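You operate a simulated robot arm through the tools that you are given. There is no shell and no other tool.

You run a simulated two-armed robot. Do the job below in one go: nothing can be reset, and whatever is moved stays where it is left.

## Task
Try both stubs in the ring gauge and sort them.
Fine: a stub that goes down the ring stands in the good tray, one that does not in the rework tray.

The check looks at the end state, three seconds after you hand in, the way a careful person would. Anything else that was tipped, shoved, dropped, spilled or broken makes it a failure.

## Robot
Two 7-joint arms with fingered hands on one trunk that stands fixed in place. Base frame: the origin is at the foot of the trunk, x ahead of it, y to its left, z up; the work surface is at about z = 88. Lengths are in cm, angles in degrees, forces in N, time in s.
The left shoulder is at [5.5, 12.4, 115.5], the right one opposite. With the tool pointing down near the work surface each hand reaches from about 50 to 86 cm from the base axis, measured 20 degrees to its own side. Payload 3.6 kg a hand.
The TCP of each hand is the grasp point between the finger pads, 3.4 cm short of the fingertips. In the tool frame z runs along the fingers and y along their closing line. The gripper opens to 11.6 cm. The gripper's body begins 4 cm behind the TCP. The gripper is a hand of 5 fingers: y runs from the thumb to the fingers, the wrist lies at [-1.6, -16, -16.4] in the tool frame.
Orientation is that of the tool frame in the base frame, as [roll, pitch, yaw] about the fixed x, y, z axes, in that order (R = Rz(yaw) Ry(pitch) Rx(roll)). With the fingers straight down and the wrist toward the robot, the tool's x, y and z point along [0, 1, 0], [1, 0, 0] and [0, 0, -1] of the base frame.

## Interface
- The arms move only by the tool jog_arm. It takes "left_steps", "right_steps" or both (then of equal length, played together; a hand with none holds still); each is a list of rows, each an object of numbers (a shift or turn left out is 0): "x", "y", "z": the shift along the tool's x, y, z in cm; "ax", "ay", "az": the turn, a rotation vector about the tool's x, y, z in degrees. In form: [{"x": .., "y": .., "z": .., "ax": .., "ay": .., "az": ..}, ...]. A call has 1 to 20 rows; each row is the pose to reach, as a shift and turn from the pose commanded when the call began, along the tool's axes at that moment. A row lasts 0.2 s, in which the tool goes at most 5 cm and 8.6 degrees; a call with a longer step from one row to the next is refused whole. A pose out of reach is approached as far as the arm can. The call stops where the force on the tool passes 40 N (or 10 N more than at its start, if that is more) or the arm is blocked; 0.2 s more then pass. In this call time passes only in rows, and 0.2 s behind the last. The reply holds the time, the measured pose of the TCP, the force on the tool along the base axes, the opening and the grip force, in the units named above and with some noise, with the torque about the TCP (base axes, N m) and any sound that the robot's microphone picked up.
- Cameras (640 x 400 px; columns grow to the right, rows downward): "scene" is now at [14.4, -0.91, 132.89]; the picture's right is [-0.14, -0.99, 0.00], its down [-0.56, 0.08, -0.82] and it looks along [0.82, -0.11, -0.57] (base axes); focal length 215 px, centre (320, 200). "left" rides on the left gripper at [-6.9, -13.4, -11] in its tool frame; the picture's right is [-0.77, -0.19, 0.61], its down [0.59, -0.58, 0.57] and it looks along [0.25, 0.80, 0.55] (tool axes); focal length 256 px, centre (320, 200). "right" rides on the right gripper at [6.9, -13.4, -11] in its tool frame; the picture's right is [-0.77, 0.19, -0.61], its down [-0.59, -0.58, 0.56] and it looks along [-0.25, 0.79, 0.55] (tool axes); focal length 256 px, centre (320, 200). There is no depth. A picture from a camera that has moved, and an enlarged one, comes with that camera's place and axes in the base frame and with its lens.
- get_image(camera): a new picture of that camera. The clock stands still meanwhile.
- raise_lower(by): slides the trunk up (or, below 0, down) by that many cm; the arms and the scene camera ride with it, the base frame stays. It gives what a move gives, with no picture.
- finger_targets(index, middle, ring, little, thumb_bend, thumb_turn, hand): sets how far each is bent, from 0 (flat) to 100 (curled in); at 30 the hand is open as for a grip, at 70 the pads meet at the TCP. One left out holds its place. A second passes; each finger stops where it meets its share of the squeeze, and holds until it gets a number again. It is the only way to open and close the hand. It gives what a move gives, with no picture; readings hold the bend of each and the force on index, middle, ring, little, thumb and palm. thumb_turn goes from beside the hand (0) to across from the fingers (100), as for a grip.
- aim_head(pan, tilt): turns the head with the scene camera to pan (to the left, within 86 degrees either way) and tilt (down, from -29 to 69), counted from straight ahead of the robot. It gives what a move gives.
- zoom(camera, box): a new picture of the part [left, top, right, bottom] of that camera's present view, enlarged. The clock stands still meanwhile.
- sign_off(): hands the job in; it is judged then, once.

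Nothing tells you positions but the pictures and the camera data. Unless the task says otherwise, let go and move clear before handing in.

The tools are called after "Call:" by a JSON object that holds its "op" and its "data". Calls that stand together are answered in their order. jog_arm: Moves the arms, as the interface text tells. Its arguments: {"type":"object","properties":{"left_steps":{"type":"array","items":{"type":"object","properties":{"x":{"type":"number"},"y":{"type":"number"},"z":{"type":"number"},"ax":{"type":"number"},"ay":{"type":"number"},"az":{"type":"number"}}}},"right_steps":{"type":"array","items":{"type":"object","properties":{"x":{"type":"number"},"y":{"type":"number"},"z":{"type":"number"},"ax":{"type":"number"},"ay":{"type":"number"},"az":{"type":"number"}}}}},"required":[]} The other tools are called the same way: raise_lower (by) slides the trunk up or down; finger_targets (index, middle, ring, little, thumb_bend, thumb_turn, hand) moves the fingers one by one; aim_head (pan, tilt) turns the head that bears the scene camera; get_image (camera) takes a picture; zoom (camera, box) takes an enlarged picture of a part of a camera's view; sign_off () hands the job in.

At the start:

```text
time_s: 0.0
left_tool_pos: [55.64, 22.14, 121.76]
left_orientation: [180.0, 0.1, 90.0]
left_wrist_force: [-0.3, -0.7, -0.8]
left_torque: [0.01, 0.04, 0.0]
left_gripper_width: 11.57
left_grasp_force: 0.0
left_shape: jaw
left_bend: [30.0, 30.0, 30.0, 30.0, 30.0, 97.0]
left_finger forces: [0.0, 0.0, 0.0, 0.1, 0.1, 0.0]
right_tool_pos: [51.6, -30.32, 121.63]
right_orientation: [180.0, 0.1, 90.0]
right_wrist_force: [0.5, 0.3, -0.2]
right_torque: [-0.02, 0.02, -0.04]
right_gripper_width: 11.58
right_grasp_force: 0.1
right_shape: jaw
right_bend: [30.0, 30.0, 30.0, 30.0, 30.0, 97.0]
right_finger forces: [0.0, 0.0, 0.1, 0.0, 0.0, 0.0]
trunk travel left (down, up): [-35.0, 41.2]
head pan, tilt: [-7.9, 34.6]
```

scene: 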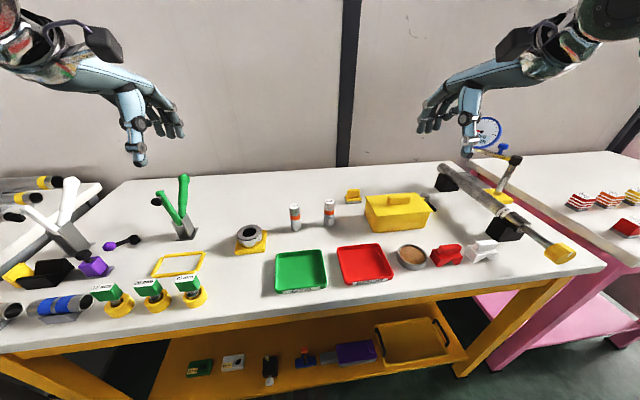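
right: 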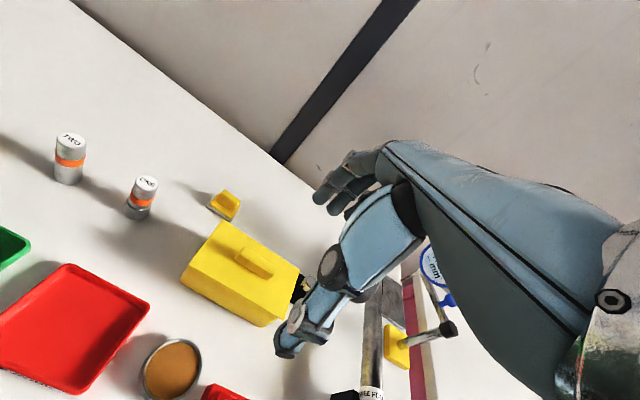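
left: 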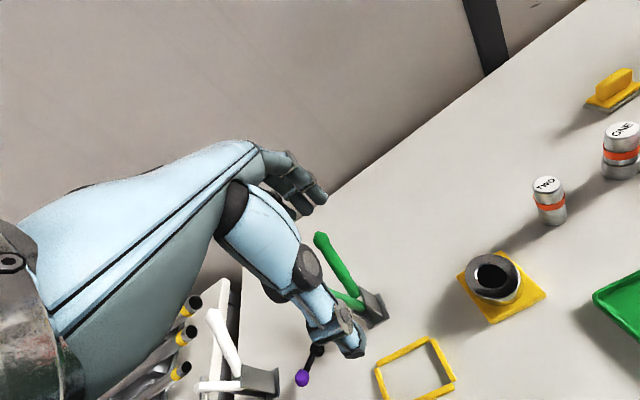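

I see two metal stubs (TWO on the left, ONE on the right) behind the trays, a ring gauge on a yellow base to the left, and green and red trays in front. First I'll take close looks to locate everything and read the labels.

Call:
{"op": "zoom", "data": {"camera": "scene", "box": [220, 180, 380, 300]}}

Call:
{"op": "zoom", "data": {"camera": "scene", "box": [270, 190, 350, 240]}}

Call:
{"op": "zoom", "data": {"camera": "left", "box": [440, 100, 640, 340]}}

Call:
{"op": "zoom", "data": {"camera": "scene", "box": [260, 240, 420, 300]}}

```text
3.33 times, centred on (300, 240) of scene
camera zoom: at [14.4, -0.91, 132.89], right [-0.14, -0.99, 0.0], down [-0.56, 0.08, -0.82], along [0.82, -0.11, -0.57], focal length 716 px, centre (387, 67)
```

zoom: 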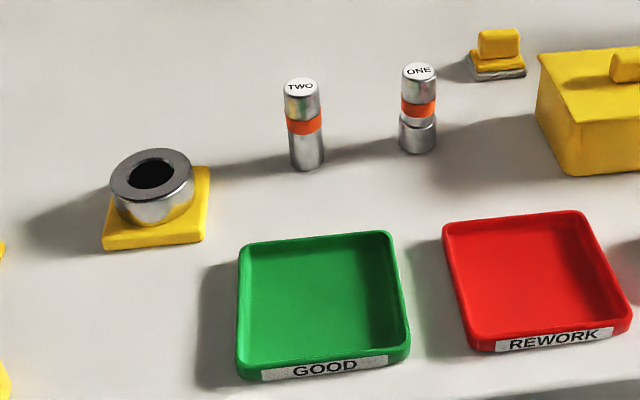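

```text
8.00 times, centred on (310, 215) of scene
camera zoom: at [14.4, -0.91, 132.89], right [-0.14, -0.99, 0.0], down [-0.56, 0.08, -0.82], along [0.82, -0.11, -0.57], focal length 1718 px, centre (400, 80)
```

zoom: 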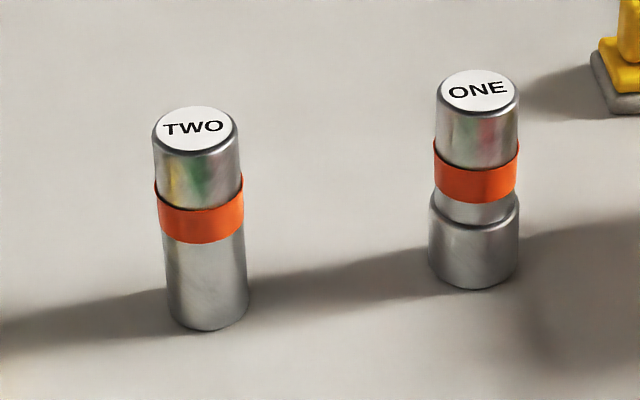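

```text
1.67 times, centred on (540, 220) of left
camera zoom: at [42.23, 15.25, 132.67], right [-0.19, -0.77, -0.61], down [-0.58, 0.59, -0.57], along [0.8, 0.25, -0.55], focal length 427 px, centre (-47, 167)
```

zoom: 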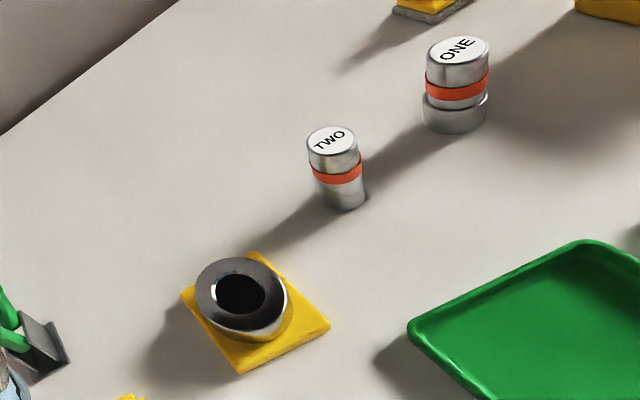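

```text
4.00 times, centred on (340, 270) of scene
camera zoom: at [14.4, -0.91, 132.89], right [-0.14, -0.99, 0.0], down [-0.56, 0.08, -0.82], along [0.82, -0.11, -0.57], focal length 859 px, centre (240, -80)
```

zoom: 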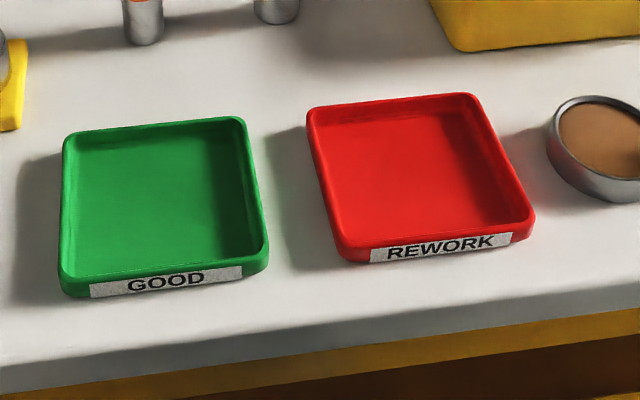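

Both stubs are about 8.4 cm tall: TWO stands near (64.5, -0.4), ONE near (65.6, -11) with a wider foot. The ring is near (60.5, 12.4). I'll look closer at the ring and bring the left hand above TWO.

Call:
{"op": "zoom", "data": {"camera": "scene", "box": [225, 215, 281, 250]}}

Call:
{"op": "zoom", "data": {"camera": "left", "box": [440, 230, 568, 310]}}

Call:
{"op": "jog_arm", "data": {"left_steps": [{"x": -3.2, "y": 1.3, "z": 1}, {"x": -6.4, "y": 2.5, "z": 2.5}, {"x": -9.6, "y": 3.8, "z": 4}, {"x": -12.8, "y": 5.1, "z": 5.5}, {"x": -16, "y": 6.4, "z": 7}, {"x": -19.2, "y": 7.6, "z": 9}, {"x": -22.5, "y": 8.9, "z": 11}]}}

```text
11.43 times, centred on (253, 232) of scene
camera zoom: at [14.4, -0.91, 132.89], right [-0.14, -0.99, 0.0], down [-0.56, 0.08, -0.82], along [0.82, -0.11, -0.57], focal length 2454 px, centre (1086, -171)
```

zoom: 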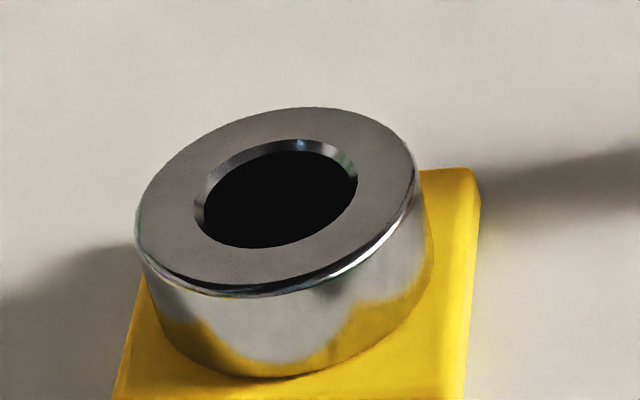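

```text
5.00 times, centred on (504, 270) of left
camera zoom: at [42.23, 15.25, 132.67], right [-0.19, -0.77, -0.61], down [-0.58, 0.59, -0.57], along [0.8, 0.25, -0.55], focal length 1280 px, centre (-600, -150)
```

zoom: 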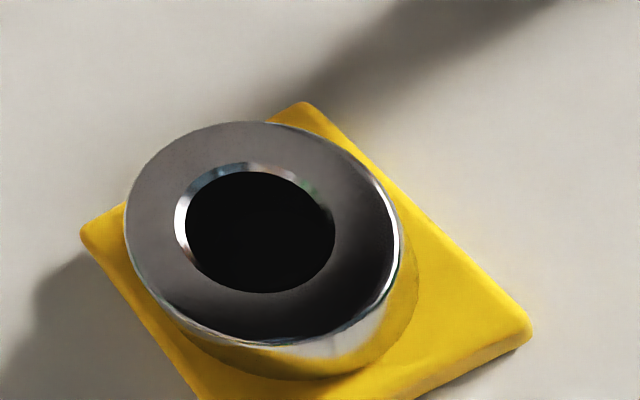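

```text
time_s: 1.6
left_tool_pos: [64.51, -0.61, 110.5]
left_orientation: [179.9, -0.1, 90.0]
left_wrist_force: [0.1, -0.5, 0.8]
left_torque: [0.01, 0.02, 0.01]
left_gripper_width: 11.59
left_grasp_force: 0.0
left_shape: jaw
left_bend: [30.0, 30.0, 30.0, 30.0, 30.0, 97.0]
left_finger forces: [0.0, 0.1, 0.0, 0.1, 0.0, 0.0]
right_tool_pos: [51.66, -30.47, 121.49]
right_orientation: [-179.9, -0.2, 90.0]
right_wrist_force: [0.5, 0.3, -0.3]
right_torque: [0.03, -0.04, 0.02]
right_gripper_width: 11.59
right_grasp_force: 0.0
right_shape: jaw
right_bend: [30.0, 30.0, 30.0, 30.0, 30.0, 97.0]
right_finger forces: [0.0, 0.1, 0.1, 0.1, 0.0, 0.0]
trunk travel left (down, up): [-35.0, 41.2]
head pan, tilt: [-7.9, 34.6]
```

The left hand is now above TWO. I'll check its alignment in the pictures before going down.

Call:
{"op": "get_image", "data": {"camera": "left"}}

Call:
{"op": "get_image", "data": {"camera": "right"}}

Call:
{"op": "get_image", "data": {"camera": "scene"}}

```text
taken
camera left: at [51.09, -7.51, 121.58], right [-0.19, -0.77, -0.61], down [-0.58, 0.59, -0.56], along [0.8, 0.25, -0.55], focal length 256 px, centre (320, 200)
```

left: 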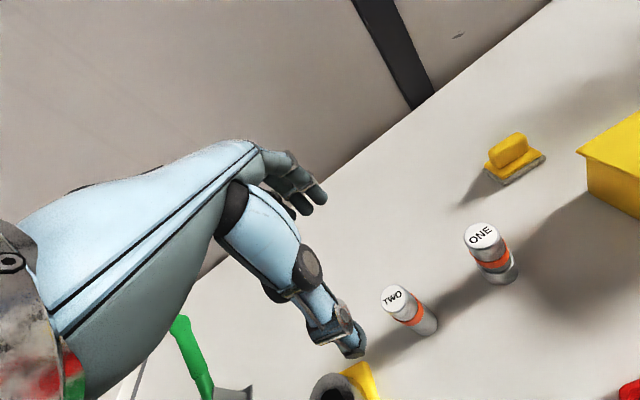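

```text
taken
camera right: at [38.21, -23.61, 132.59], right [0.19, -0.77, 0.61], down [-0.58, -0.59, -0.57], along [0.79, -0.25, -0.56], focal length 256 px, centre (320, 200)
```

right: 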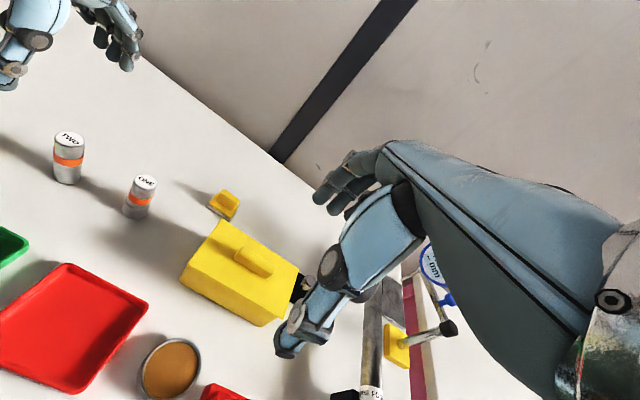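

```text
taken
camera scene: at [14.47, -1.11, 132.88], right [-0.14, -0.99, 0.0], down [-0.56, 0.08, -0.82], along [0.81, -0.11, -0.57], focal length 215 px, centre (320, 200)
```

scene: 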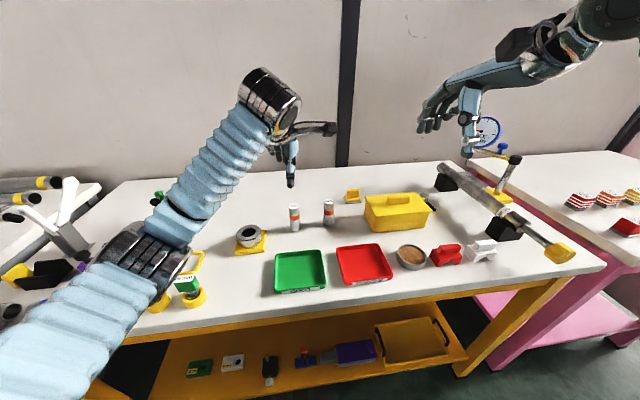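

The stub shows in the left wrist view, so I'll zoom there to refine its position before going down.

Call:
{"op": "zoom", "data": {"camera": "left", "box": [360, 260, 456, 350]}}

Call:
{"op": "zoom", "data": {"camera": "scene", "box": [260, 130, 356, 250]}}

Call:
{"op": "zoom", "data": {"camera": "right", "box": [0, 100, 200, 260]}}

```text
4.44 times, centred on (408, 305) of left
camera zoom: at [51.09, -7.51, 121.58], right [-0.19, -0.77, -0.61], down [-0.58, 0.59, -0.56], along [0.8, 0.25, -0.55], focal length 1138 px, centre (-71, -267)
```

zoom: 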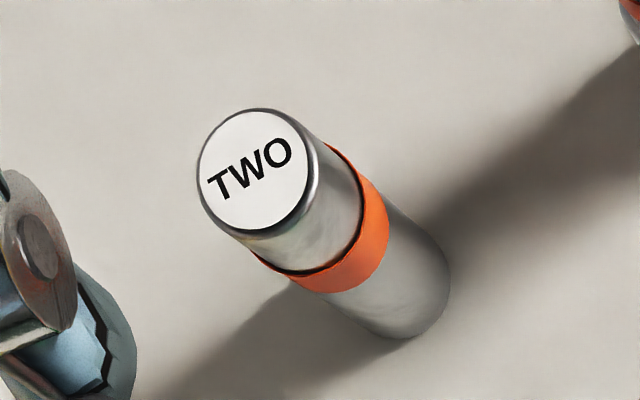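

```text
3.33 times, centred on (308, 190) of scene
camera zoom: at [14.47, -1.11, 132.88], right [-0.14, -0.99, 0.0], down [-0.56, 0.08, -0.82], along [0.81, -0.11, -0.57], focal length 716 px, centre (360, 233)
```

zoom: 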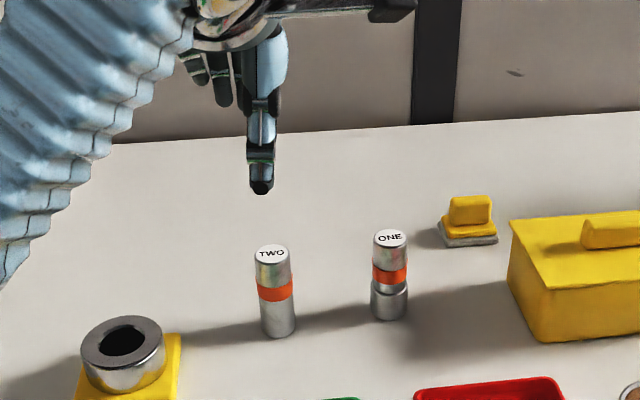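

```text
2.50 times, centred on (100, 180) of right
camera zoom: at [38.21, -23.61, 132.59], right [0.19, -0.77, 0.61], down [-0.58, -0.59, -0.57], along [0.79, -0.25, -0.56], focal length 640 px, centre (870, 250)
```

zoom: 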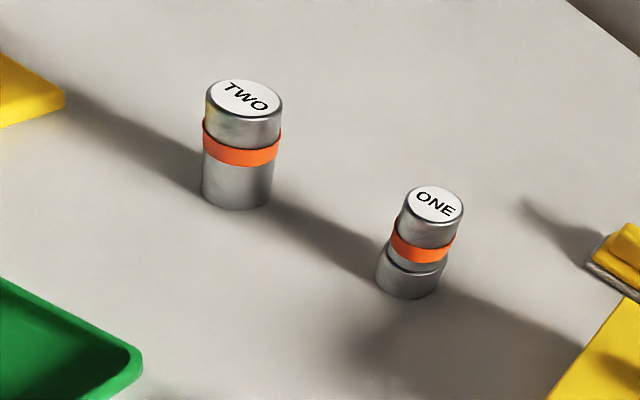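

TWO refines to about (64.75, -0.6). Next I'll look at how the thumb and fingers lie around the grasp point.

Call:
{"op": "zoom", "data": {"camera": "left", "box": [210, 130, 380, 370]}}

Call:
{"op": "zoom", "data": {"camera": "scene", "box": [265, 120, 325, 195]}}

Call:
{"op": "zoom", "data": {"camera": "right", "box": [0, 0, 160, 100]}}

```text
1.67 times, centred on (295, 250) of left
camera zoom: at [51.09, -7.51, 121.58], right [-0.19, -0.77, -0.61], down [-0.58, 0.59, -0.56], along [0.8, 0.25, -0.55], focal length 427 px, centre (362, 117)
```

zoom: 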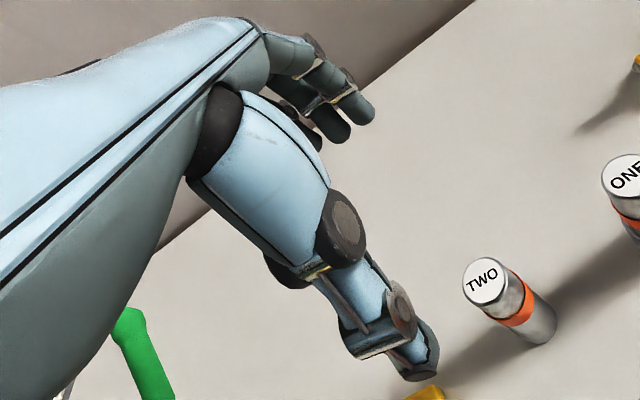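

```text
5.33 times, centred on (295, 158) of scene
camera zoom: at [14.47, -1.11, 132.88], right [-0.14, -0.99, 0.0], down [-0.56, 0.08, -0.82], along [0.81, -0.11, -0.57], focal length 1145 px, centre (453, 427)
```

zoom: 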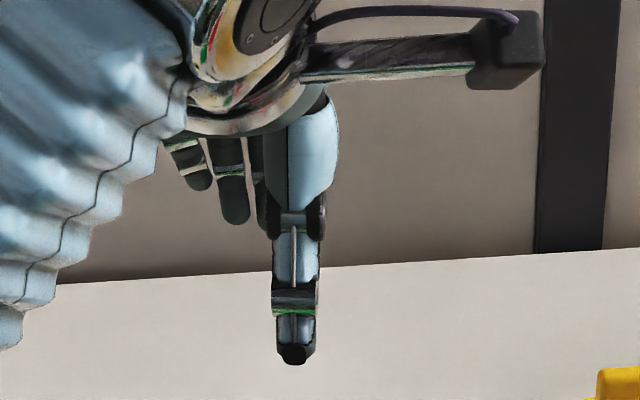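

```text
4.00 times, centred on (80, 50) of right
camera zoom: at [38.21, -23.61, 132.59], right [0.19, -0.77, 0.61], down [-0.58, -0.59, -0.57], along [0.79, -0.25, -0.56], focal length 1024 px, centre (1280, 800)
```

zoom: 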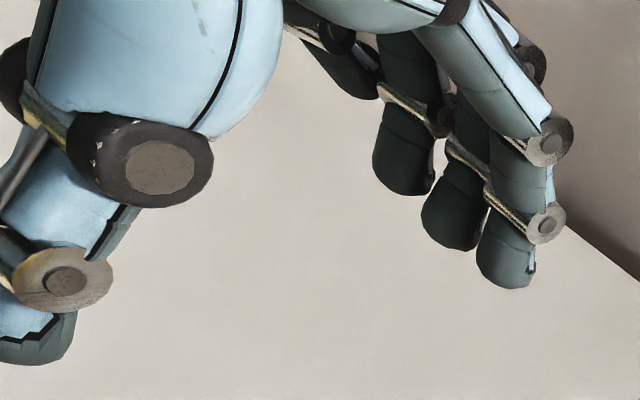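

The thumb faces the index and middle fingers at the grasp point, and the way down is clear. I'll lower the hand around TWO's upper half.

Call:
{"op": "jog_arm", "data": {"left_steps": [{"y": 0.2, "z": 3.5}, {"y": 0.2, "z": 7}, {"y": 0.2, "z": 10.5}, {"y": 0.2, "z": 13}, {"y": 0.2, "z": 15}]}}

Call:
{"op": "get_image", "data": {"camera": "left"}}

Call:
{"op": "zoom", "data": {"camera": "scene", "box": [250, 160, 350, 250]}}

Call:
{"op": "zoom", "data": {"camera": "right", "box": [0, 60, 200, 240]}}

```text
time_s: 2.8
left_tool_pos: [64.71, -0.44, 95.6]
left_orientation: [180.0, 0.0, 90.0]
left_wrist_force: [-1.0, 0.4, -0.1]
left_torque: [-0.02, 0.04, -0.01]
left_gripper_width: 11.59
left_grasp_force: 0.0
left_shape: jaw
left_bend: [30.0, 30.0, 30.0, 30.0, 30.0, 97.0]
left_finger forces: [0.1, 0.0, 0.0, 0.1, 0.0, 0.0]
right_tool_pos: [51.57, -30.38, 121.59]
right_orientation: [-179.9, 0.0, 90.0]
right_wrist_force: [0.2, -0.3, 0.7]
right_torque: [0.02, -0.02, -0.03]
right_gripper_width: 11.59
right_grasp_force: 0.1
right_shape: jaw
right_bend: [30.0, 30.0, 30.0, 30.0, 30.0, 97.0]
right_finger forces: [0.0, 0.0, 0.1, 0.0, 0.0, 0.0]
trunk travel left (down, up): [-35.0, 41.2]
head pan, tilt: [-7.9, 34.6]
```

```text
taken
camera left: at [51.34, -7.29, 106.59], right [-0.19, -0.77, -0.61], down [-0.58, 0.59, -0.56], along [0.8, 0.25, -0.55], focal length 256 px, centre (320, 200)
```

left: 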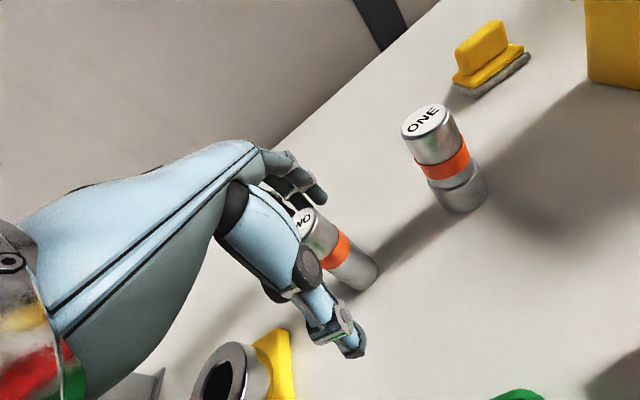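

```text
4.44 times, centred on (300, 205) of scene
camera zoom: at [14.43, -0.95, 132.89], right [-0.14, -0.99, 0.0], down [-0.56, 0.08, -0.82], along [0.82, -0.11, -0.57], focal length 954 px, centre (409, 178)
```

zoom: 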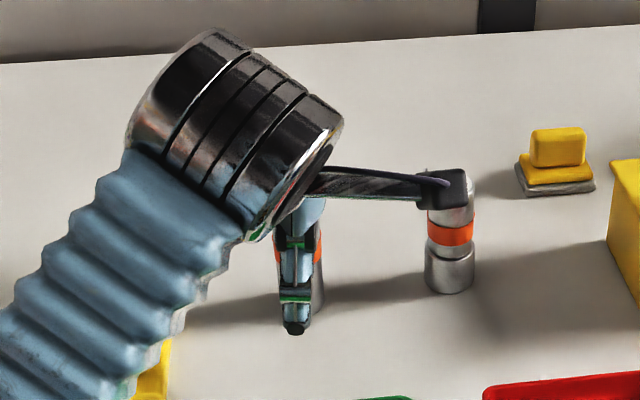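

```text
2.22 times, centred on (100, 150) of right
camera zoom: at [38.18, -23.43, 132.63], right [0.19, -0.77, 0.61], down [-0.58, -0.59, -0.56], along [0.79, -0.25, -0.55], focal length 569 px, centre (809, 311)
```

zoom: 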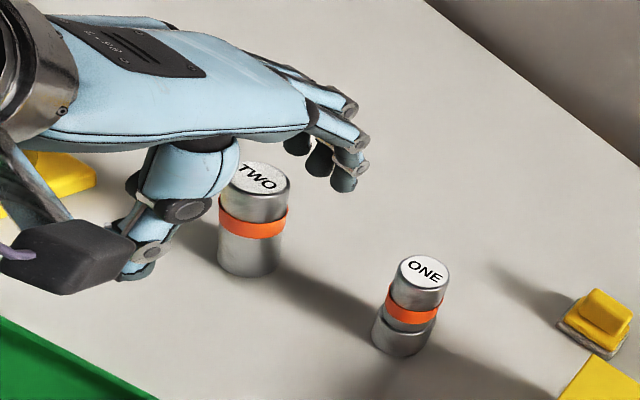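

The stub sits between thumb and fingers. I'll close thumb, index and middle part way first and check that it stays upright.

Call:
{"op": "finger_targets", "data": {"hand": "left", "index": 50, "middle": 50, "thumb_bend": 50}}

Call:
{"op": "zoom", "data": {"camera": "left", "box": [210, 130, 400, 370]}}

Call:
{"op": "zoom", "data": {"camera": "right", "box": [20, 80, 160, 180]}}

```text
time_s: 3.8
left_tool_pos: [64.76, -0.32, 95.5]
left_orientation: [179.9, 0.1, 90.0]
left_wrist_force: [-0.2, 0.1, 0.1]
left_torque: [0.02, -0.01, 0.01]
left_gripper_width: 5.96
left_grasp_force: 0.1
left_shape: fingers
left_bend: [50.0, 50.0, 30.0, 30.0, 50.0, 97.0]
left_finger forces: [0.0, 0.0, 0.0, 0.0, 0.0, 0.0]
right_tool_pos: [51.69, -30.34, 121.64]
right_orientation: [-180.0, 0.0, 90.1]
right_wrist_force: [0.5, 0.4, -0.3]
right_torque: [0.0, -0.01, 0.0]
right_gripper_width: 11.58
right_grasp_force: 0.1
right_shape: jaw
right_bend: [30.0, 30.0, 30.0, 30.0, 30.0, 97.0]
right_finger forces: [0.1, 0.0, 0.0, 0.0, 0.0, 0.0]
trunk travel left (down, up): [-35.0, 41.2]
head pan, tilt: [-7.9, 34.6]
```

```text
1.67 times, centred on (305, 250) of left
camera zoom: at [51.32, -7.31, 106.64], right [-0.19, -0.77, -0.61], down [-0.58, 0.59, -0.56], along [0.8, 0.25, -0.55], focal length 427 px, centre (345, 117)
```

zoom: 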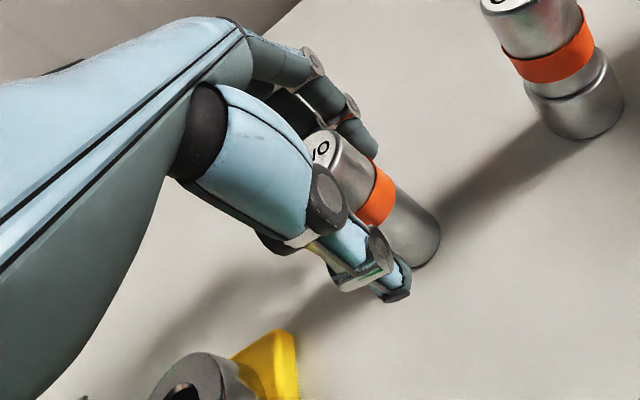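

```text
4.00 times, centred on (90, 130) of right
camera zoom: at [38.17, -23.43, 132.64], right [0.19, -0.77, 0.61], down [-0.58, -0.59, -0.56], along [0.79, -0.25, -0.55], focal length 1024 px, centre (1240, 480)
```

zoom: 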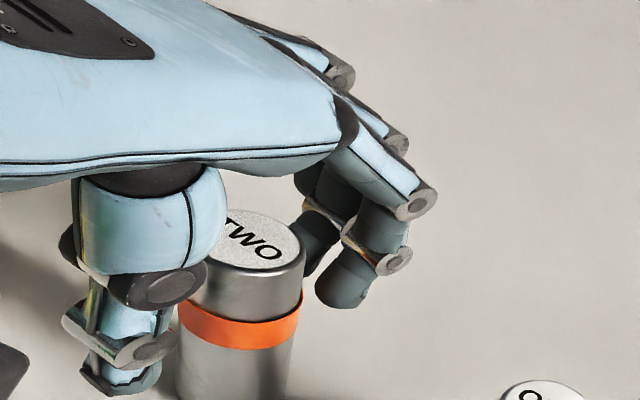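

The stub still stands with the digits close around it. I'll close to grip.

Call:
{"op": "finger_targets", "data": {"hand": "left", "index": 70, "middle": 70, "thumb_bend": 70}}

Call:
{"op": "zoom", "data": {"camera": "left", "box": [210, 130, 400, 370]}}

Call:
{"op": "zoom", "data": {"camera": "right", "box": [20, 80, 160, 180]}}

```text
time_s: 4.8
left_tool_pos: [64.71, -0.37, 95.53]
left_orientation: [-180.0, -0.1, 89.9]
left_wrist_force: [0.1, -0.6, 0.5]
left_torque: [0.01, -0.02, 0.02]
left_gripper_width: 2.51
left_grasp_force: 16.9
left_shape: fingers
left_bend: [63.0, 64.0, 30.0, 30.0, 64.0, 97.0]
left_finger forces: [9.5, 7.1, 0.0, 0.1, 17.1, 0.0]
right_tool_pos: [51.55, -30.31, 121.68]
right_orientation: [-179.8, 0.0, 89.9]
right_wrist_force: [-0.4, 0.6, 0.1]
right_torque: [0.02, -0.03, -0.03]
right_gripper_width: 11.58
right_grasp_force: 0.0
right_shape: jaw
right_bend: [30.0, 30.0, 30.0, 30.0, 30.0, 97.0]
right_finger forces: [0.0, 0.1, 0.0, 0.0, 0.0, 0.0]
trunk travel left (down, up): [-35.0, 41.2]
head pan, tilt: [-7.9, 34.6]
```

```text
1.67 times, centred on (305, 250) of left
camera zoom: at [51.34, -7.3, 106.62], right [-0.19, -0.77, -0.61], down [-0.58, 0.59, -0.56], along [0.79, 0.25, -0.55], focal length 427 px, centre (345, 117)
```

zoom: 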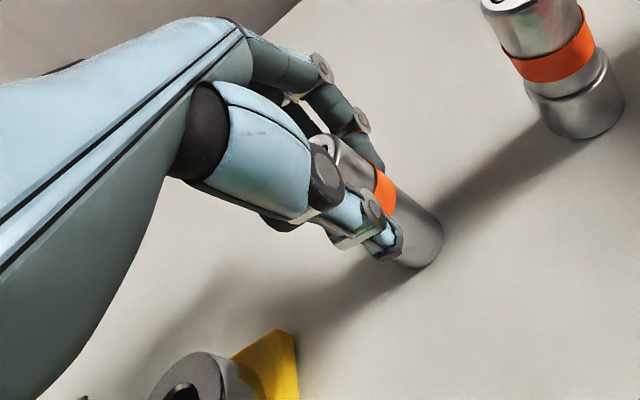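

```text
4.00 times, centred on (90, 130) of right
camera zoom: at [38.18, -23.43, 132.63], right [0.19, -0.77, 0.61], down [-0.58, -0.59, -0.56], along [0.79, -0.25, -0.55], focal length 1024 px, centre (1240, 480)
```

zoom: 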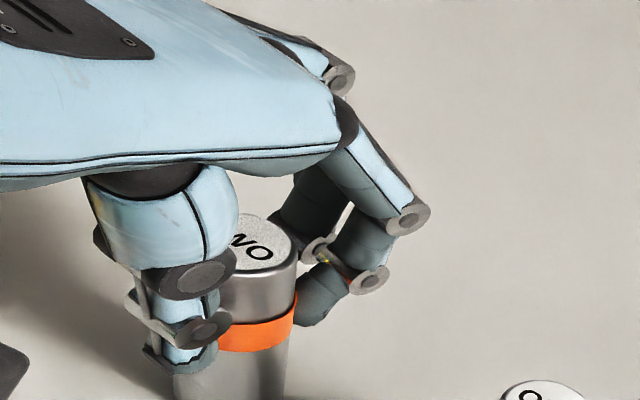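

TWO is gripped at about 17 N and looks upright. I'll lift it slowly and check for tilt.

Call:
{"op": "jog_arm", "data": {"left_steps": [{"z": -0.5}, {"z": -1.5}, {"z": -3}, {"z": -5}, {"z": -7}, {"z": -9}]}}

Call:
{"op": "get_image", "data": {"camera": "left"}}

Call:
{"op": "zoom", "data": {"camera": "right", "box": [0, 40, 200, 200]}}

Call:
{"op": "zoom", "data": {"camera": "scene", "box": [220, 140, 350, 250]}}

```text
time_s: 6.2
left_tool_pos: [64.77, -0.38, 104.53]
left_orientation: [-179.9, 0.0, 89.9]
left_wrist_force: [-0.3, -0.4, -1.4]
left_torque: [0.01, -0.01, -0.01]
left_gripper_width: 2.56
left_grasp_force: 16.7
left_shape: fingers
left_bend: [63.0, 64.0, 30.0, 30.0, 64.0, 97.0]
left_finger forces: [9.7, 7.1, 0.0, 0.0, 16.9, 0.0]
right_tool_pos: [51.52, -30.47, 121.59]
right_orientation: [-180.0, 0.0, 90.0]
right_wrist_force: [-0.5, 0.5, -0.3]
right_torque: [0.0, 0.0, -0.02]
right_gripper_width: 11.57
right_grasp_force: 0.0
right_shape: jaw
right_bend: [30.0, 30.0, 30.0, 30.0, 30.0, 97.0]
right_finger forces: [0.0, 0.0, 0.0, 0.1, 0.1, 0.0]
trunk travel left (down, up): [-35.0, 41.2]
head pan, tilt: [-7.9, 34.6]
```

```text
taken
camera left: at [51.31, -7.27, 115.65], right [-0.19, -0.77, -0.61], down [-0.58, 0.59, -0.56], along [0.79, 0.25, -0.55], focal length 256 px, centre (320, 200)
```

left: 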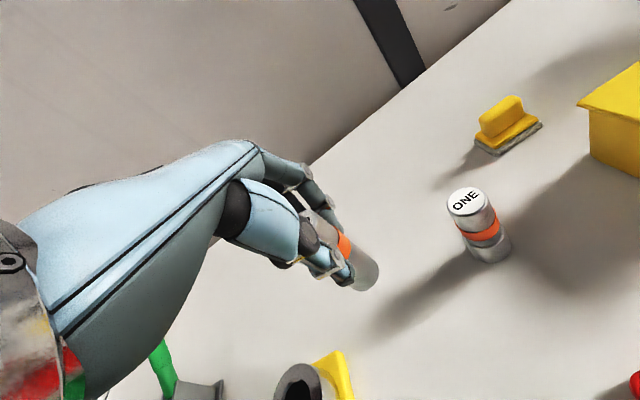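

```text
2.50 times, centred on (100, 120) of right
camera zoom: at [38.17, -23.46, 132.63], right [0.19, -0.77, 0.61], down [-0.58, -0.59, -0.57], along [0.79, -0.25, -0.55], focal length 640 px, centre (870, 400)
```

zoom: 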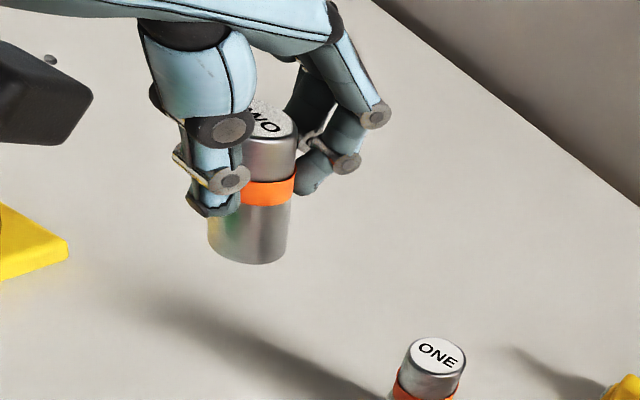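

```text
3.64 times, centred on (285, 195) of scene
camera zoom: at [14.42, -0.98, 132.89], right [-0.14, -0.99, 0.0], down [-0.56, 0.08, -0.82], along [0.82, -0.11, -0.57], focal length 781 px, centre (447, 218)
```

zoom: 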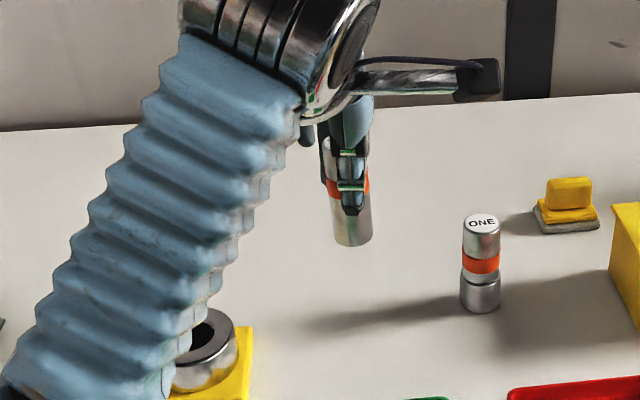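

TWO is lifted and hangs vertical. I'll carry it over the ring, keeping about 5 cm of clearance.

Call:
{"op": "jog_arm", "data": {"left_steps": [{"x": 2.5, "y": -0.9}, {"x": 5.1, "y": -1.8}, {"x": 7.6, "y": -2.7}, {"x": 10.1, "y": -3.6}, {"x": 12.6, "y": -4.5}]}}

Call:
{"op": "get_image", "data": {"camera": "left"}}

Call:
{"op": "get_image", "data": {"camera": "right"}}

Call:
{"op": "get_image", "data": {"camera": "scene"}}

```text
time_s: 7.4
left_tool_pos: [60.13, 12.45, 104.67]
left_orientation: [-180.0, 0.0, 90.0]
left_wrist_force: [0.4, -0.8, -0.7]
left_torque: [-0.02, 0.01, 0.0]
left_gripper_width: 2.53
left_grasp_force: 17.2
left_shape: fingers
left_bend: [63.0, 64.0, 30.0, 30.0, 64.0, 97.0]
left_finger forces: [9.7, 7.2, 0.0, 0.0, 16.8, 0.0]
right_tool_pos: [51.57, -30.29, 121.6]
right_orientation: [180.0, 0.1, 90.0]
right_wrist_force: [-0.6, 1.1, -0.1]
right_torque: [-0.02, -0.01, -0.01]
right_gripper_width: 11.61
right_grasp_force: 0.1
right_shape: jaw
right_bend: [30.0, 30.0, 30.0, 30.0, 30.0, 97.0]
right_finger forces: [0.0, 0.1, 0.0, 0.0, 0.0, 0.1]
trunk travel left (down, up): [-35.0, 41.2]
head pan, tilt: [-7.9, 34.6]
```

```text
taken
camera left: at [46.78, 5.53, 115.65], right [-0.19, -0.77, -0.61], down [-0.58, 0.59, -0.57], along [0.79, 0.25, -0.55], focal length 256 px, centre (320, 200)
```

left: 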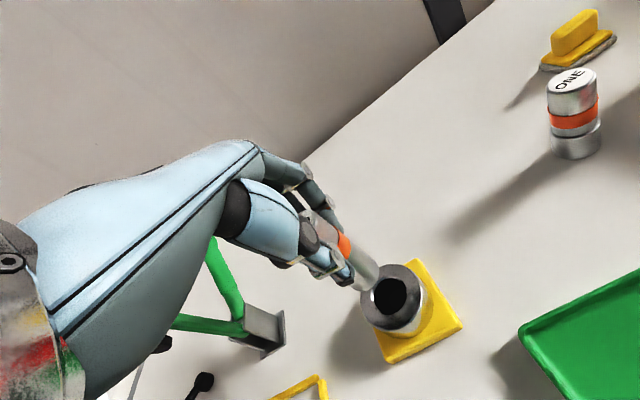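

```text
taken
camera right: at [38.16, -23.31, 132.66], right [0.19, -0.77, 0.61], down [-0.58, -0.59, -0.56], along [0.8, -0.25, -0.55], focal length 256 px, centre (320, 200)
```

right: 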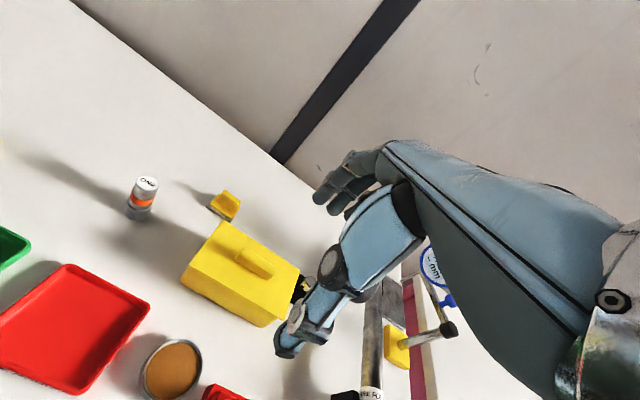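

```text
taken
camera scene: at [14.39, -0.85, 132.89], right [-0.14, -0.99, 0.0], down [-0.56, 0.08, -0.82], along [0.82, -0.11, -0.57], focal length 215 px, centre (320, 200)
```

scene: 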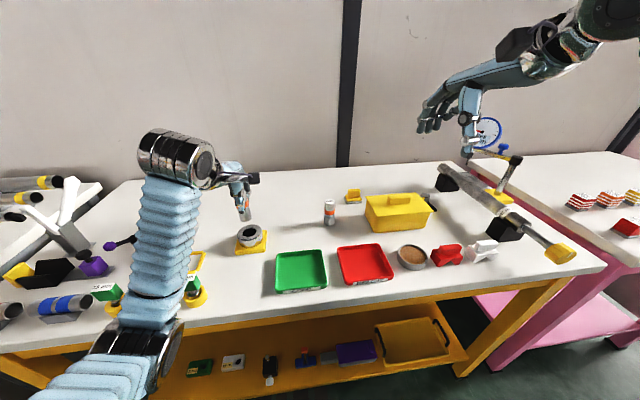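

Both wrist and head cameras see the stub above the ring. I'll zoom in to measure how the two line up.

Call:
{"op": "zoom", "data": {"camera": "left", "box": [310, 220, 470, 370]}}

Call:
{"op": "zoom", "data": {"camera": "scene", "box": [210, 155, 290, 265]}}

```text
2.67 times, centred on (390, 295) of left
camera zoom: at [46.78, 5.53, 115.65], right [-0.19, -0.77, -0.61], down [-0.58, 0.59, -0.57], along [0.79, 0.25, -0.55], focal length 683 px, centre (133, -53)
```

zoom: 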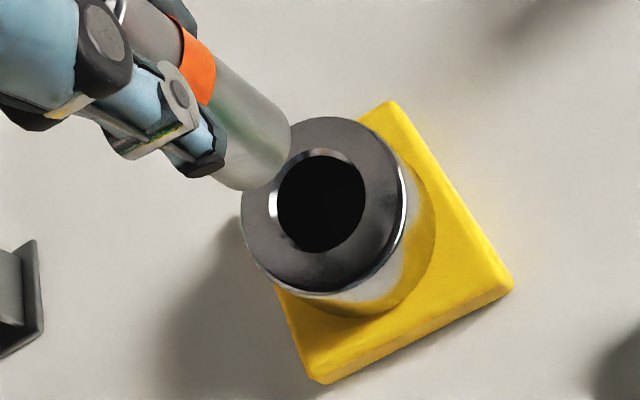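

```text
3.64 times, centred on (250, 210) of scene
camera zoom: at [14.39, -0.85, 132.89], right [-0.14, -0.99, 0.0], down [-0.56, 0.08, -0.82], along [0.82, -0.11, -0.57], focal length 781 px, centre (574, 164)
```

zoom: 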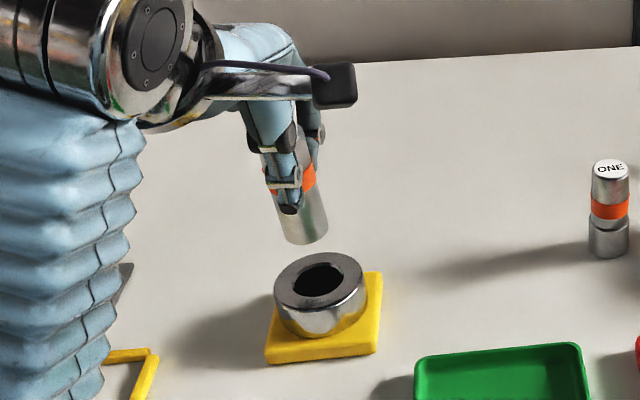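

Stub and ring already line up to within about 1 mm in both views. I'll shift slightly and go down to just above the rim.

Call:
{"op": "jog_arm", "data": {"left_steps": [{"x": -0.07, "y": 0.1, "z": 1.5}, {"x": -0.07, "y": 0.1, "z": 3}, {"x": -0.07, "y": 0.1, "z": 4.4}]}}

Call:
{"op": "zoom", "data": {"camera": "left", "box": [310, 220, 440, 340]}}

Call:
{"op": "zoom", "data": {"camera": "scene", "box": [220, 185, 284, 265]}}

```text
time_s: 8.2
left_tool_pos: [60.41, 12.17, 100.18]
left_orientation: [180.0, 0.1, 89.9]
left_wrist_force: [-0.9, 0.0, -1.0]
left_torque: [0.01, -0.03, 0.02]
left_gripper_width: 2.58
left_grasp_force: 16.8
left_shape: fingers
left_bend: [63.0, 64.0, 30.0, 30.0, 64.0, 97.0]
left_finger forces: [9.8, 7.2, 0.1, 0.0, 16.8, 0.0]
right_tool_pos: [51.54, -30.3, 121.63]
right_orientation: [-179.9, -0.1, 90.0]
right_wrist_force: [0.1, 0.3, 0.8]
right_torque: [0.01, 0.0, -0.04]
right_gripper_width: 11.57
right_grasp_force: 0.1
right_shape: jaw
right_bend: [30.0, 30.0, 30.0, 30.0, 30.0, 97.0]
right_finger forces: [0.0, 0.1, 0.0, 0.0, 0.0, 0.1]
trunk travel left (down, up): [-35.0, 41.2]
head pan, tilt: [-7.9, 34.6]
```

```text
3.33 times, centred on (375, 280) of left
camera zoom: at [46.96, 5.31, 111.28], right [-0.19, -0.77, -0.61], down [-0.58, 0.59, -0.56], along [0.8, 0.25, -0.55], focal length 853 px, centre (137, -67)
```

zoom: 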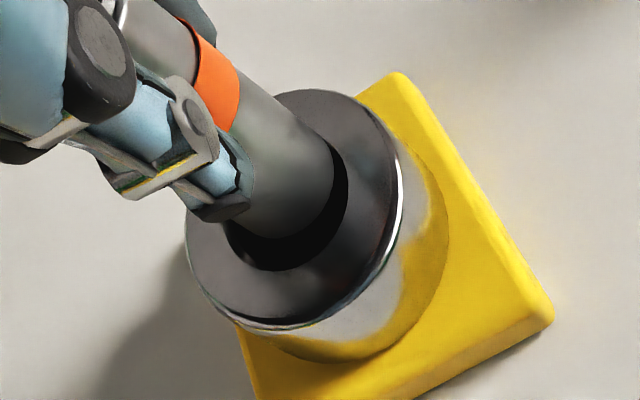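

```text
5.00 times, centred on (252, 225) of scene
camera zoom: at [14.42, -0.91, 132.89], right [-0.14, -0.99, 0.0], down [-0.56, 0.08, -0.82], along [0.82, -0.11, -0.57], focal length 1074 px, centre (660, 75)
```

zoom: 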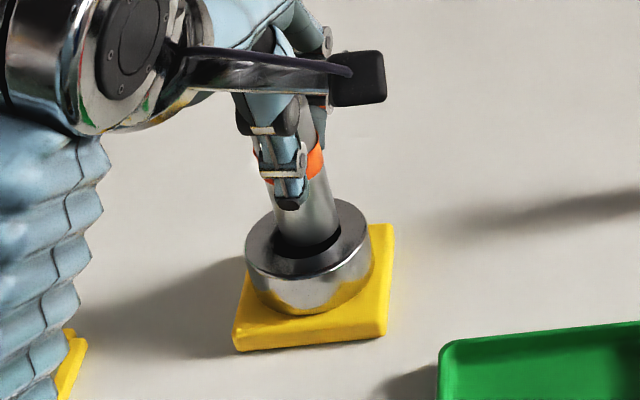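

The stub seems to sit right at the mouth of the hole. I'll zoom in harder to be sure of centring before going further.

Call:
{"op": "zoom", "data": {"camera": "left", "box": [340, 240, 404, 310]}}

Call:
{"op": "zoom", "data": {"camera": "scene", "box": [264, 218, 300, 252]}}

Call:
{"op": "zoom", "data": {"camera": "scene", "box": [262, 212, 302, 252]}}

```text
5.71 times, centred on (372, 275) of left
camera zoom: at [46.96, 5.31, 111.28], right [-0.19, -0.77, -0.61], down [-0.58, 0.59, -0.56], along [0.8, 0.25, -0.55], focal length 1463 px, centre (23, -229)
```

zoom: 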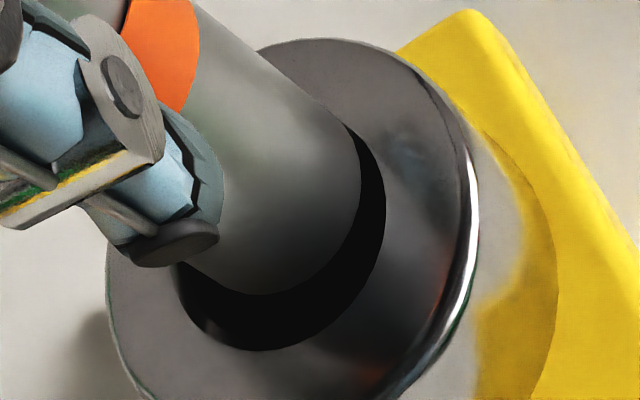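

```text
11.76 times, centred on (282, 235) of scene
camera zoom: at [14.42, -0.91, 132.89], right [-0.14, -0.99, 0.0], down [-0.56, 0.08, -0.82], along [0.82, -0.11, -0.57], focal length 2526 px, centre (767, -212)
```

zoom: 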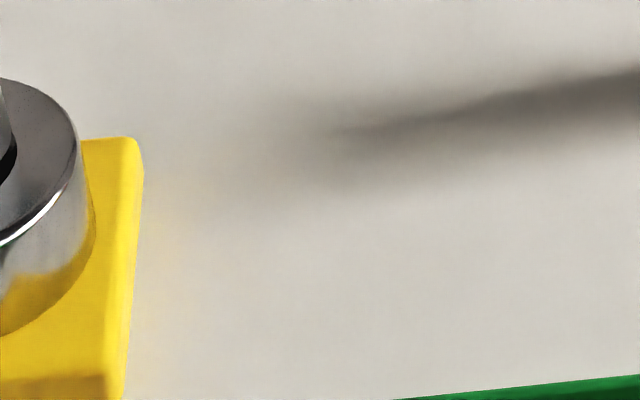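

```text
10.00 times, centred on (282, 232) of scene
camera zoom: at [14.42, -0.91, 132.89], right [-0.14, -0.99, 0.0], down [-0.56, 0.08, -0.82], along [0.82, -0.11, -0.57], focal length 2147 px, centre (700, -120)
```

zoom: 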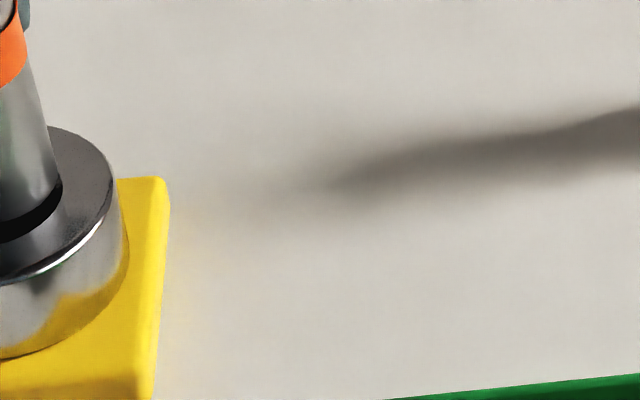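

The two views agree that the stub should shift about 2 mm (-x, +y) to centre on the hole. I'll make that shift and go down in small steps, watching the force.

Call:
{"op": "jog_arm", "data": {"left_steps": [{"x": 0.14, "y": -0.17, "z": 0}, {"x": 0.14, "y": -0.17, "z": 0.4}, {"x": 0.14, "y": -0.17, "z": 0.8}, {"x": 0.14, "y": -0.17, "z": 1.2}, {"x": 0.14, "y": -0.17, "z": 1.5}]}}

Call:
{"op": "zoom", "data": {"camera": "left", "box": [340, 240, 404, 310]}}

Call:
{"op": "zoom", "data": {"camera": "scene", "box": [230, 205, 274, 255]}}

```text
time_s: 9.4
left_tool_pos: [60.11, 12.38, 98.95]
left_orientation: [179.7, 0.1, 90.0]
left_wrist_force: [1.7, 8.8, 20.1]
left_torque: [0.16, -0.2, 0.03]
left_gripper_width: 2.26
left_grasp_force: 21.4
left_shape: fingers
left_bend: [69.0, 64.0, 30.0, 30.0, 64.0, 97.0]
left_finger forces: [10.6, 13.8, 0.1, 0.0, 17.5, 0.0]
right_tool_pos: [51.4, -30.24, 121.78]
right_orientation: [179.9, 0.0, 90.1]
right_wrist_force: [0.4, 0.5, -0.5]
right_torque: [-0.02, -0.03, 0.01]
right_gripper_width: 11.6
right_grasp_force: 0.1
right_shape: jaw
right_bend: [30.0, 30.0, 30.0, 30.0, 30.0, 97.0]
right_finger forces: [0.0, 0.0, 0.0, 0.0, 0.1, 0.0]
trunk travel left (down, up): [-35.0, 41.2]
head pan, tilt: [-7.9, 34.6]
```

```text
5.71 times, centred on (372, 275) of left
camera zoom: at [46.63, 5.53, 109.91], right [-0.18, -0.77, -0.61], down [-0.58, 0.59, -0.57], along [0.8, 0.25, -0.55], focal length 1463 px, centre (23, -229)
```

zoom: 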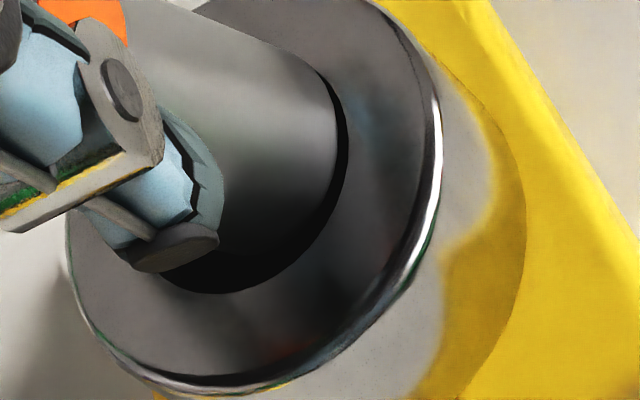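

```text
8.00 times, centred on (252, 230) of scene
camera zoom: at [14.19, -0.8, 132.93], right [-0.14, -0.99, 0.0], down [-0.56, 0.08, -0.82], along [0.82, -0.11, -0.57], focal length 1718 px, centre (864, -40)
```

zoom: 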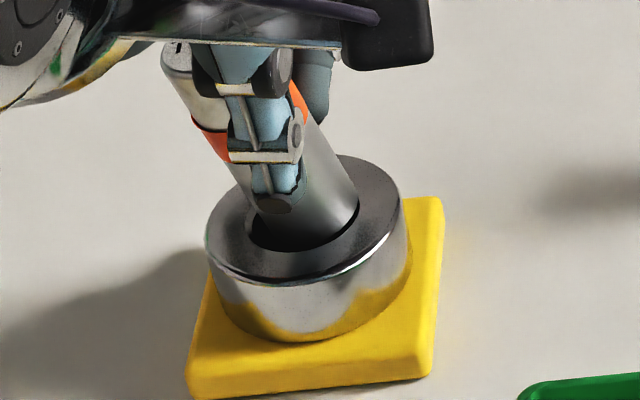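

The stub met the -y side of the rim and rocked in the grip. I'll back off upward and look at how it now sits in the hand.

Call:
{"op": "jog_arm", "data": {"left_steps": [{"z": -0.5}, {"z": -1.5}, {"z": -3}, {"z": -4.5}]}}

Call:
{"op": "zoom", "data": {"camera": "left", "box": [250, 180, 450, 350]}}

Call:
{"op": "zoom", "data": {"camera": "scene", "box": [220, 175, 290, 255]}}

```text
time_s: 10.4
left_tool_pos: [60.17, 12.26, 103.1]
left_orientation: [-179.9, 0.0, 89.9]
left_wrist_force: [-0.6, 0.7, -0.5]
left_torque: [0.01, 0.02, 0.0]
left_gripper_width: 2.27
left_grasp_force: 16.8
left_shape: fingers
left_bend: [67.0, 64.0, 30.0, 30.0, 64.0, 97.0]
left_finger forces: [8.6, 9.3, 0.1, 0.0, 15.8, 0.0]
right_tool_pos: [51.74, -30.39, 121.57]
right_orientation: [-179.8, 0.0, 90.1]
right_wrist_force: [0.0, -0.8, 0.6]
right_torque: [-0.01, -0.04, 0.0]
right_gripper_width: 11.58
right_grasp_force: 0.1
right_shape: jaw
right_bend: [30.0, 30.0, 30.0, 30.0, 30.0, 97.0]
right_finger forces: [0.0, 0.1, 0.0, 0.0, 0.0, 0.0]
trunk travel left (down, up): [-35.0, 41.2]
head pan, tilt: [-7.9, 34.6]
```

```text
2.35 times, centred on (350, 265) of left
camera zoom: at [46.71, 5.43, 114.24], right [-0.19, -0.77, -0.61], down [-0.58, 0.59, -0.56], along [0.79, 0.25, -0.56], focal length 602 px, centre (249, 47)
```

zoom: 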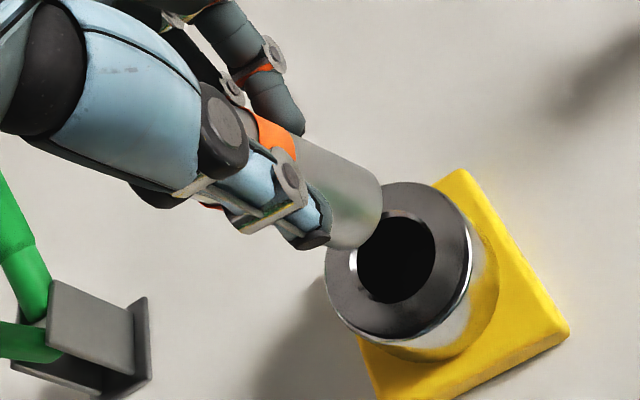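

```text
5.00 times, centred on (255, 215) of scene
camera zoom: at [14.4, -0.96, 132.89], right [-0.14, -0.99, 0.0], down [-0.56, 0.08, -0.82], along [0.82, -0.11, -0.57], focal length 1074 px, centre (645, 125)
```

zoom: 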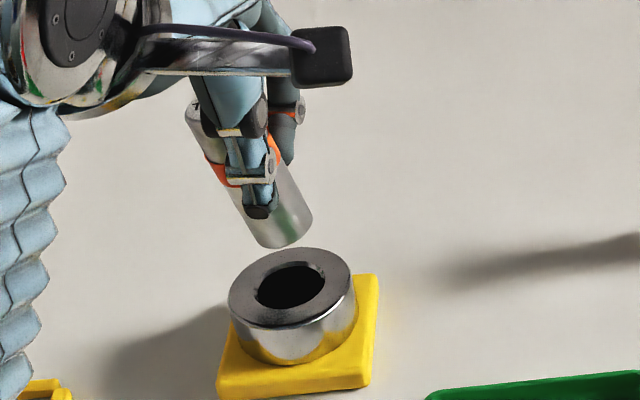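

The stub now leans about 17° in the grip (top toward +y). I'll turn the hand about its closing axis to bring it upright, then set it on the bare table and re-grip.

Call:
{"op": "jog_arm", "data": {"left_steps": [{"z": -1, "ay": 6}, {"z": -2, "ay": 12}, {"z": -2, "ay": 17}]}}

Call:
{"op": "zoom", "data": {"camera": "left", "box": [250, 180, 450, 350]}}

Call:
{"op": "zoom", "data": {"camera": "scene", "box": [220, 165, 290, 245]}}

```text
time_s: 11.2
left_tool_pos: [60.07, 12.17, 105.26]
left_orientation: [180.0, -17.0, 89.9]
left_wrist_force: [0.0, -0.3, -2.3]
left_torque: [0.01, -0.03, 0.0]
left_gripper_width: 2.3
left_grasp_force: 16.4
left_shape: fingers
left_bend: [66.0, 64.0, 30.0, 30.0, 64.0, 97.0]
left_finger forces: [8.7, 9.2, 0.0, 0.0, 15.7, 0.0]
right_tool_pos: [51.61, -30.31, 121.51]
right_orientation: [-179.8, 0.0, 89.9]
right_wrist_force: [-0.7, 0.2, -0.5]
right_torque: [-0.02, 0.02, -0.01]
right_gripper_width: 11.59
right_grasp_force: 0.1
right_shape: jaw
right_bend: [30.0, 30.0, 30.0, 30.0, 30.0, 97.0]
right_finger forces: [0.0, 0.0, 0.0, 0.0, 0.0, 0.0]
trunk travel left (down, up): [-35.0, 41.2]
head pan, tilt: [-7.9, 34.6]
```

```text
2.35 times, centred on (350, 265) of left
camera zoom: at [46.75, 2.43, 113.76], right [-0.19, -0.56, -0.81], down [-0.58, 0.73, -0.37], along [0.8, 0.4, -0.46], focal length 602 px, centre (249, 47)
```

zoom: 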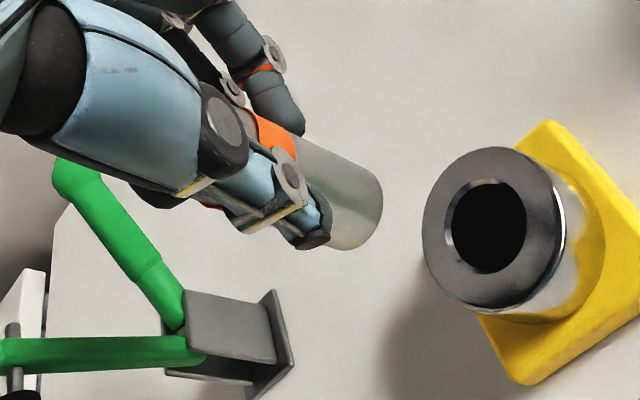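

```text
5.00 times, centred on (255, 205) of scene
camera zoom: at [14.42, -0.95, 132.89], right [-0.14, -0.99, 0.0], down [-0.56, 0.08, -0.82], along [0.82, -0.11, -0.57], focal length 1074 px, centre (645, 175)
```

zoom: 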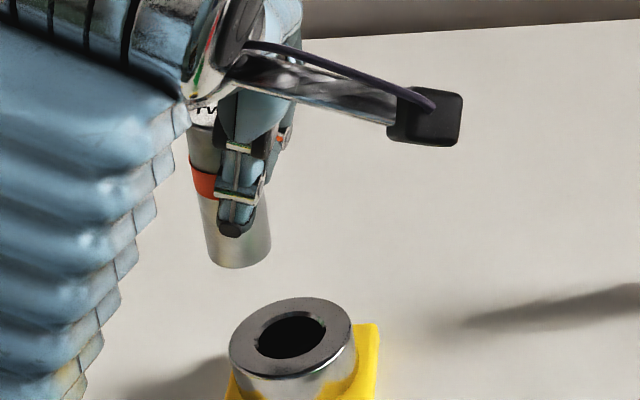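

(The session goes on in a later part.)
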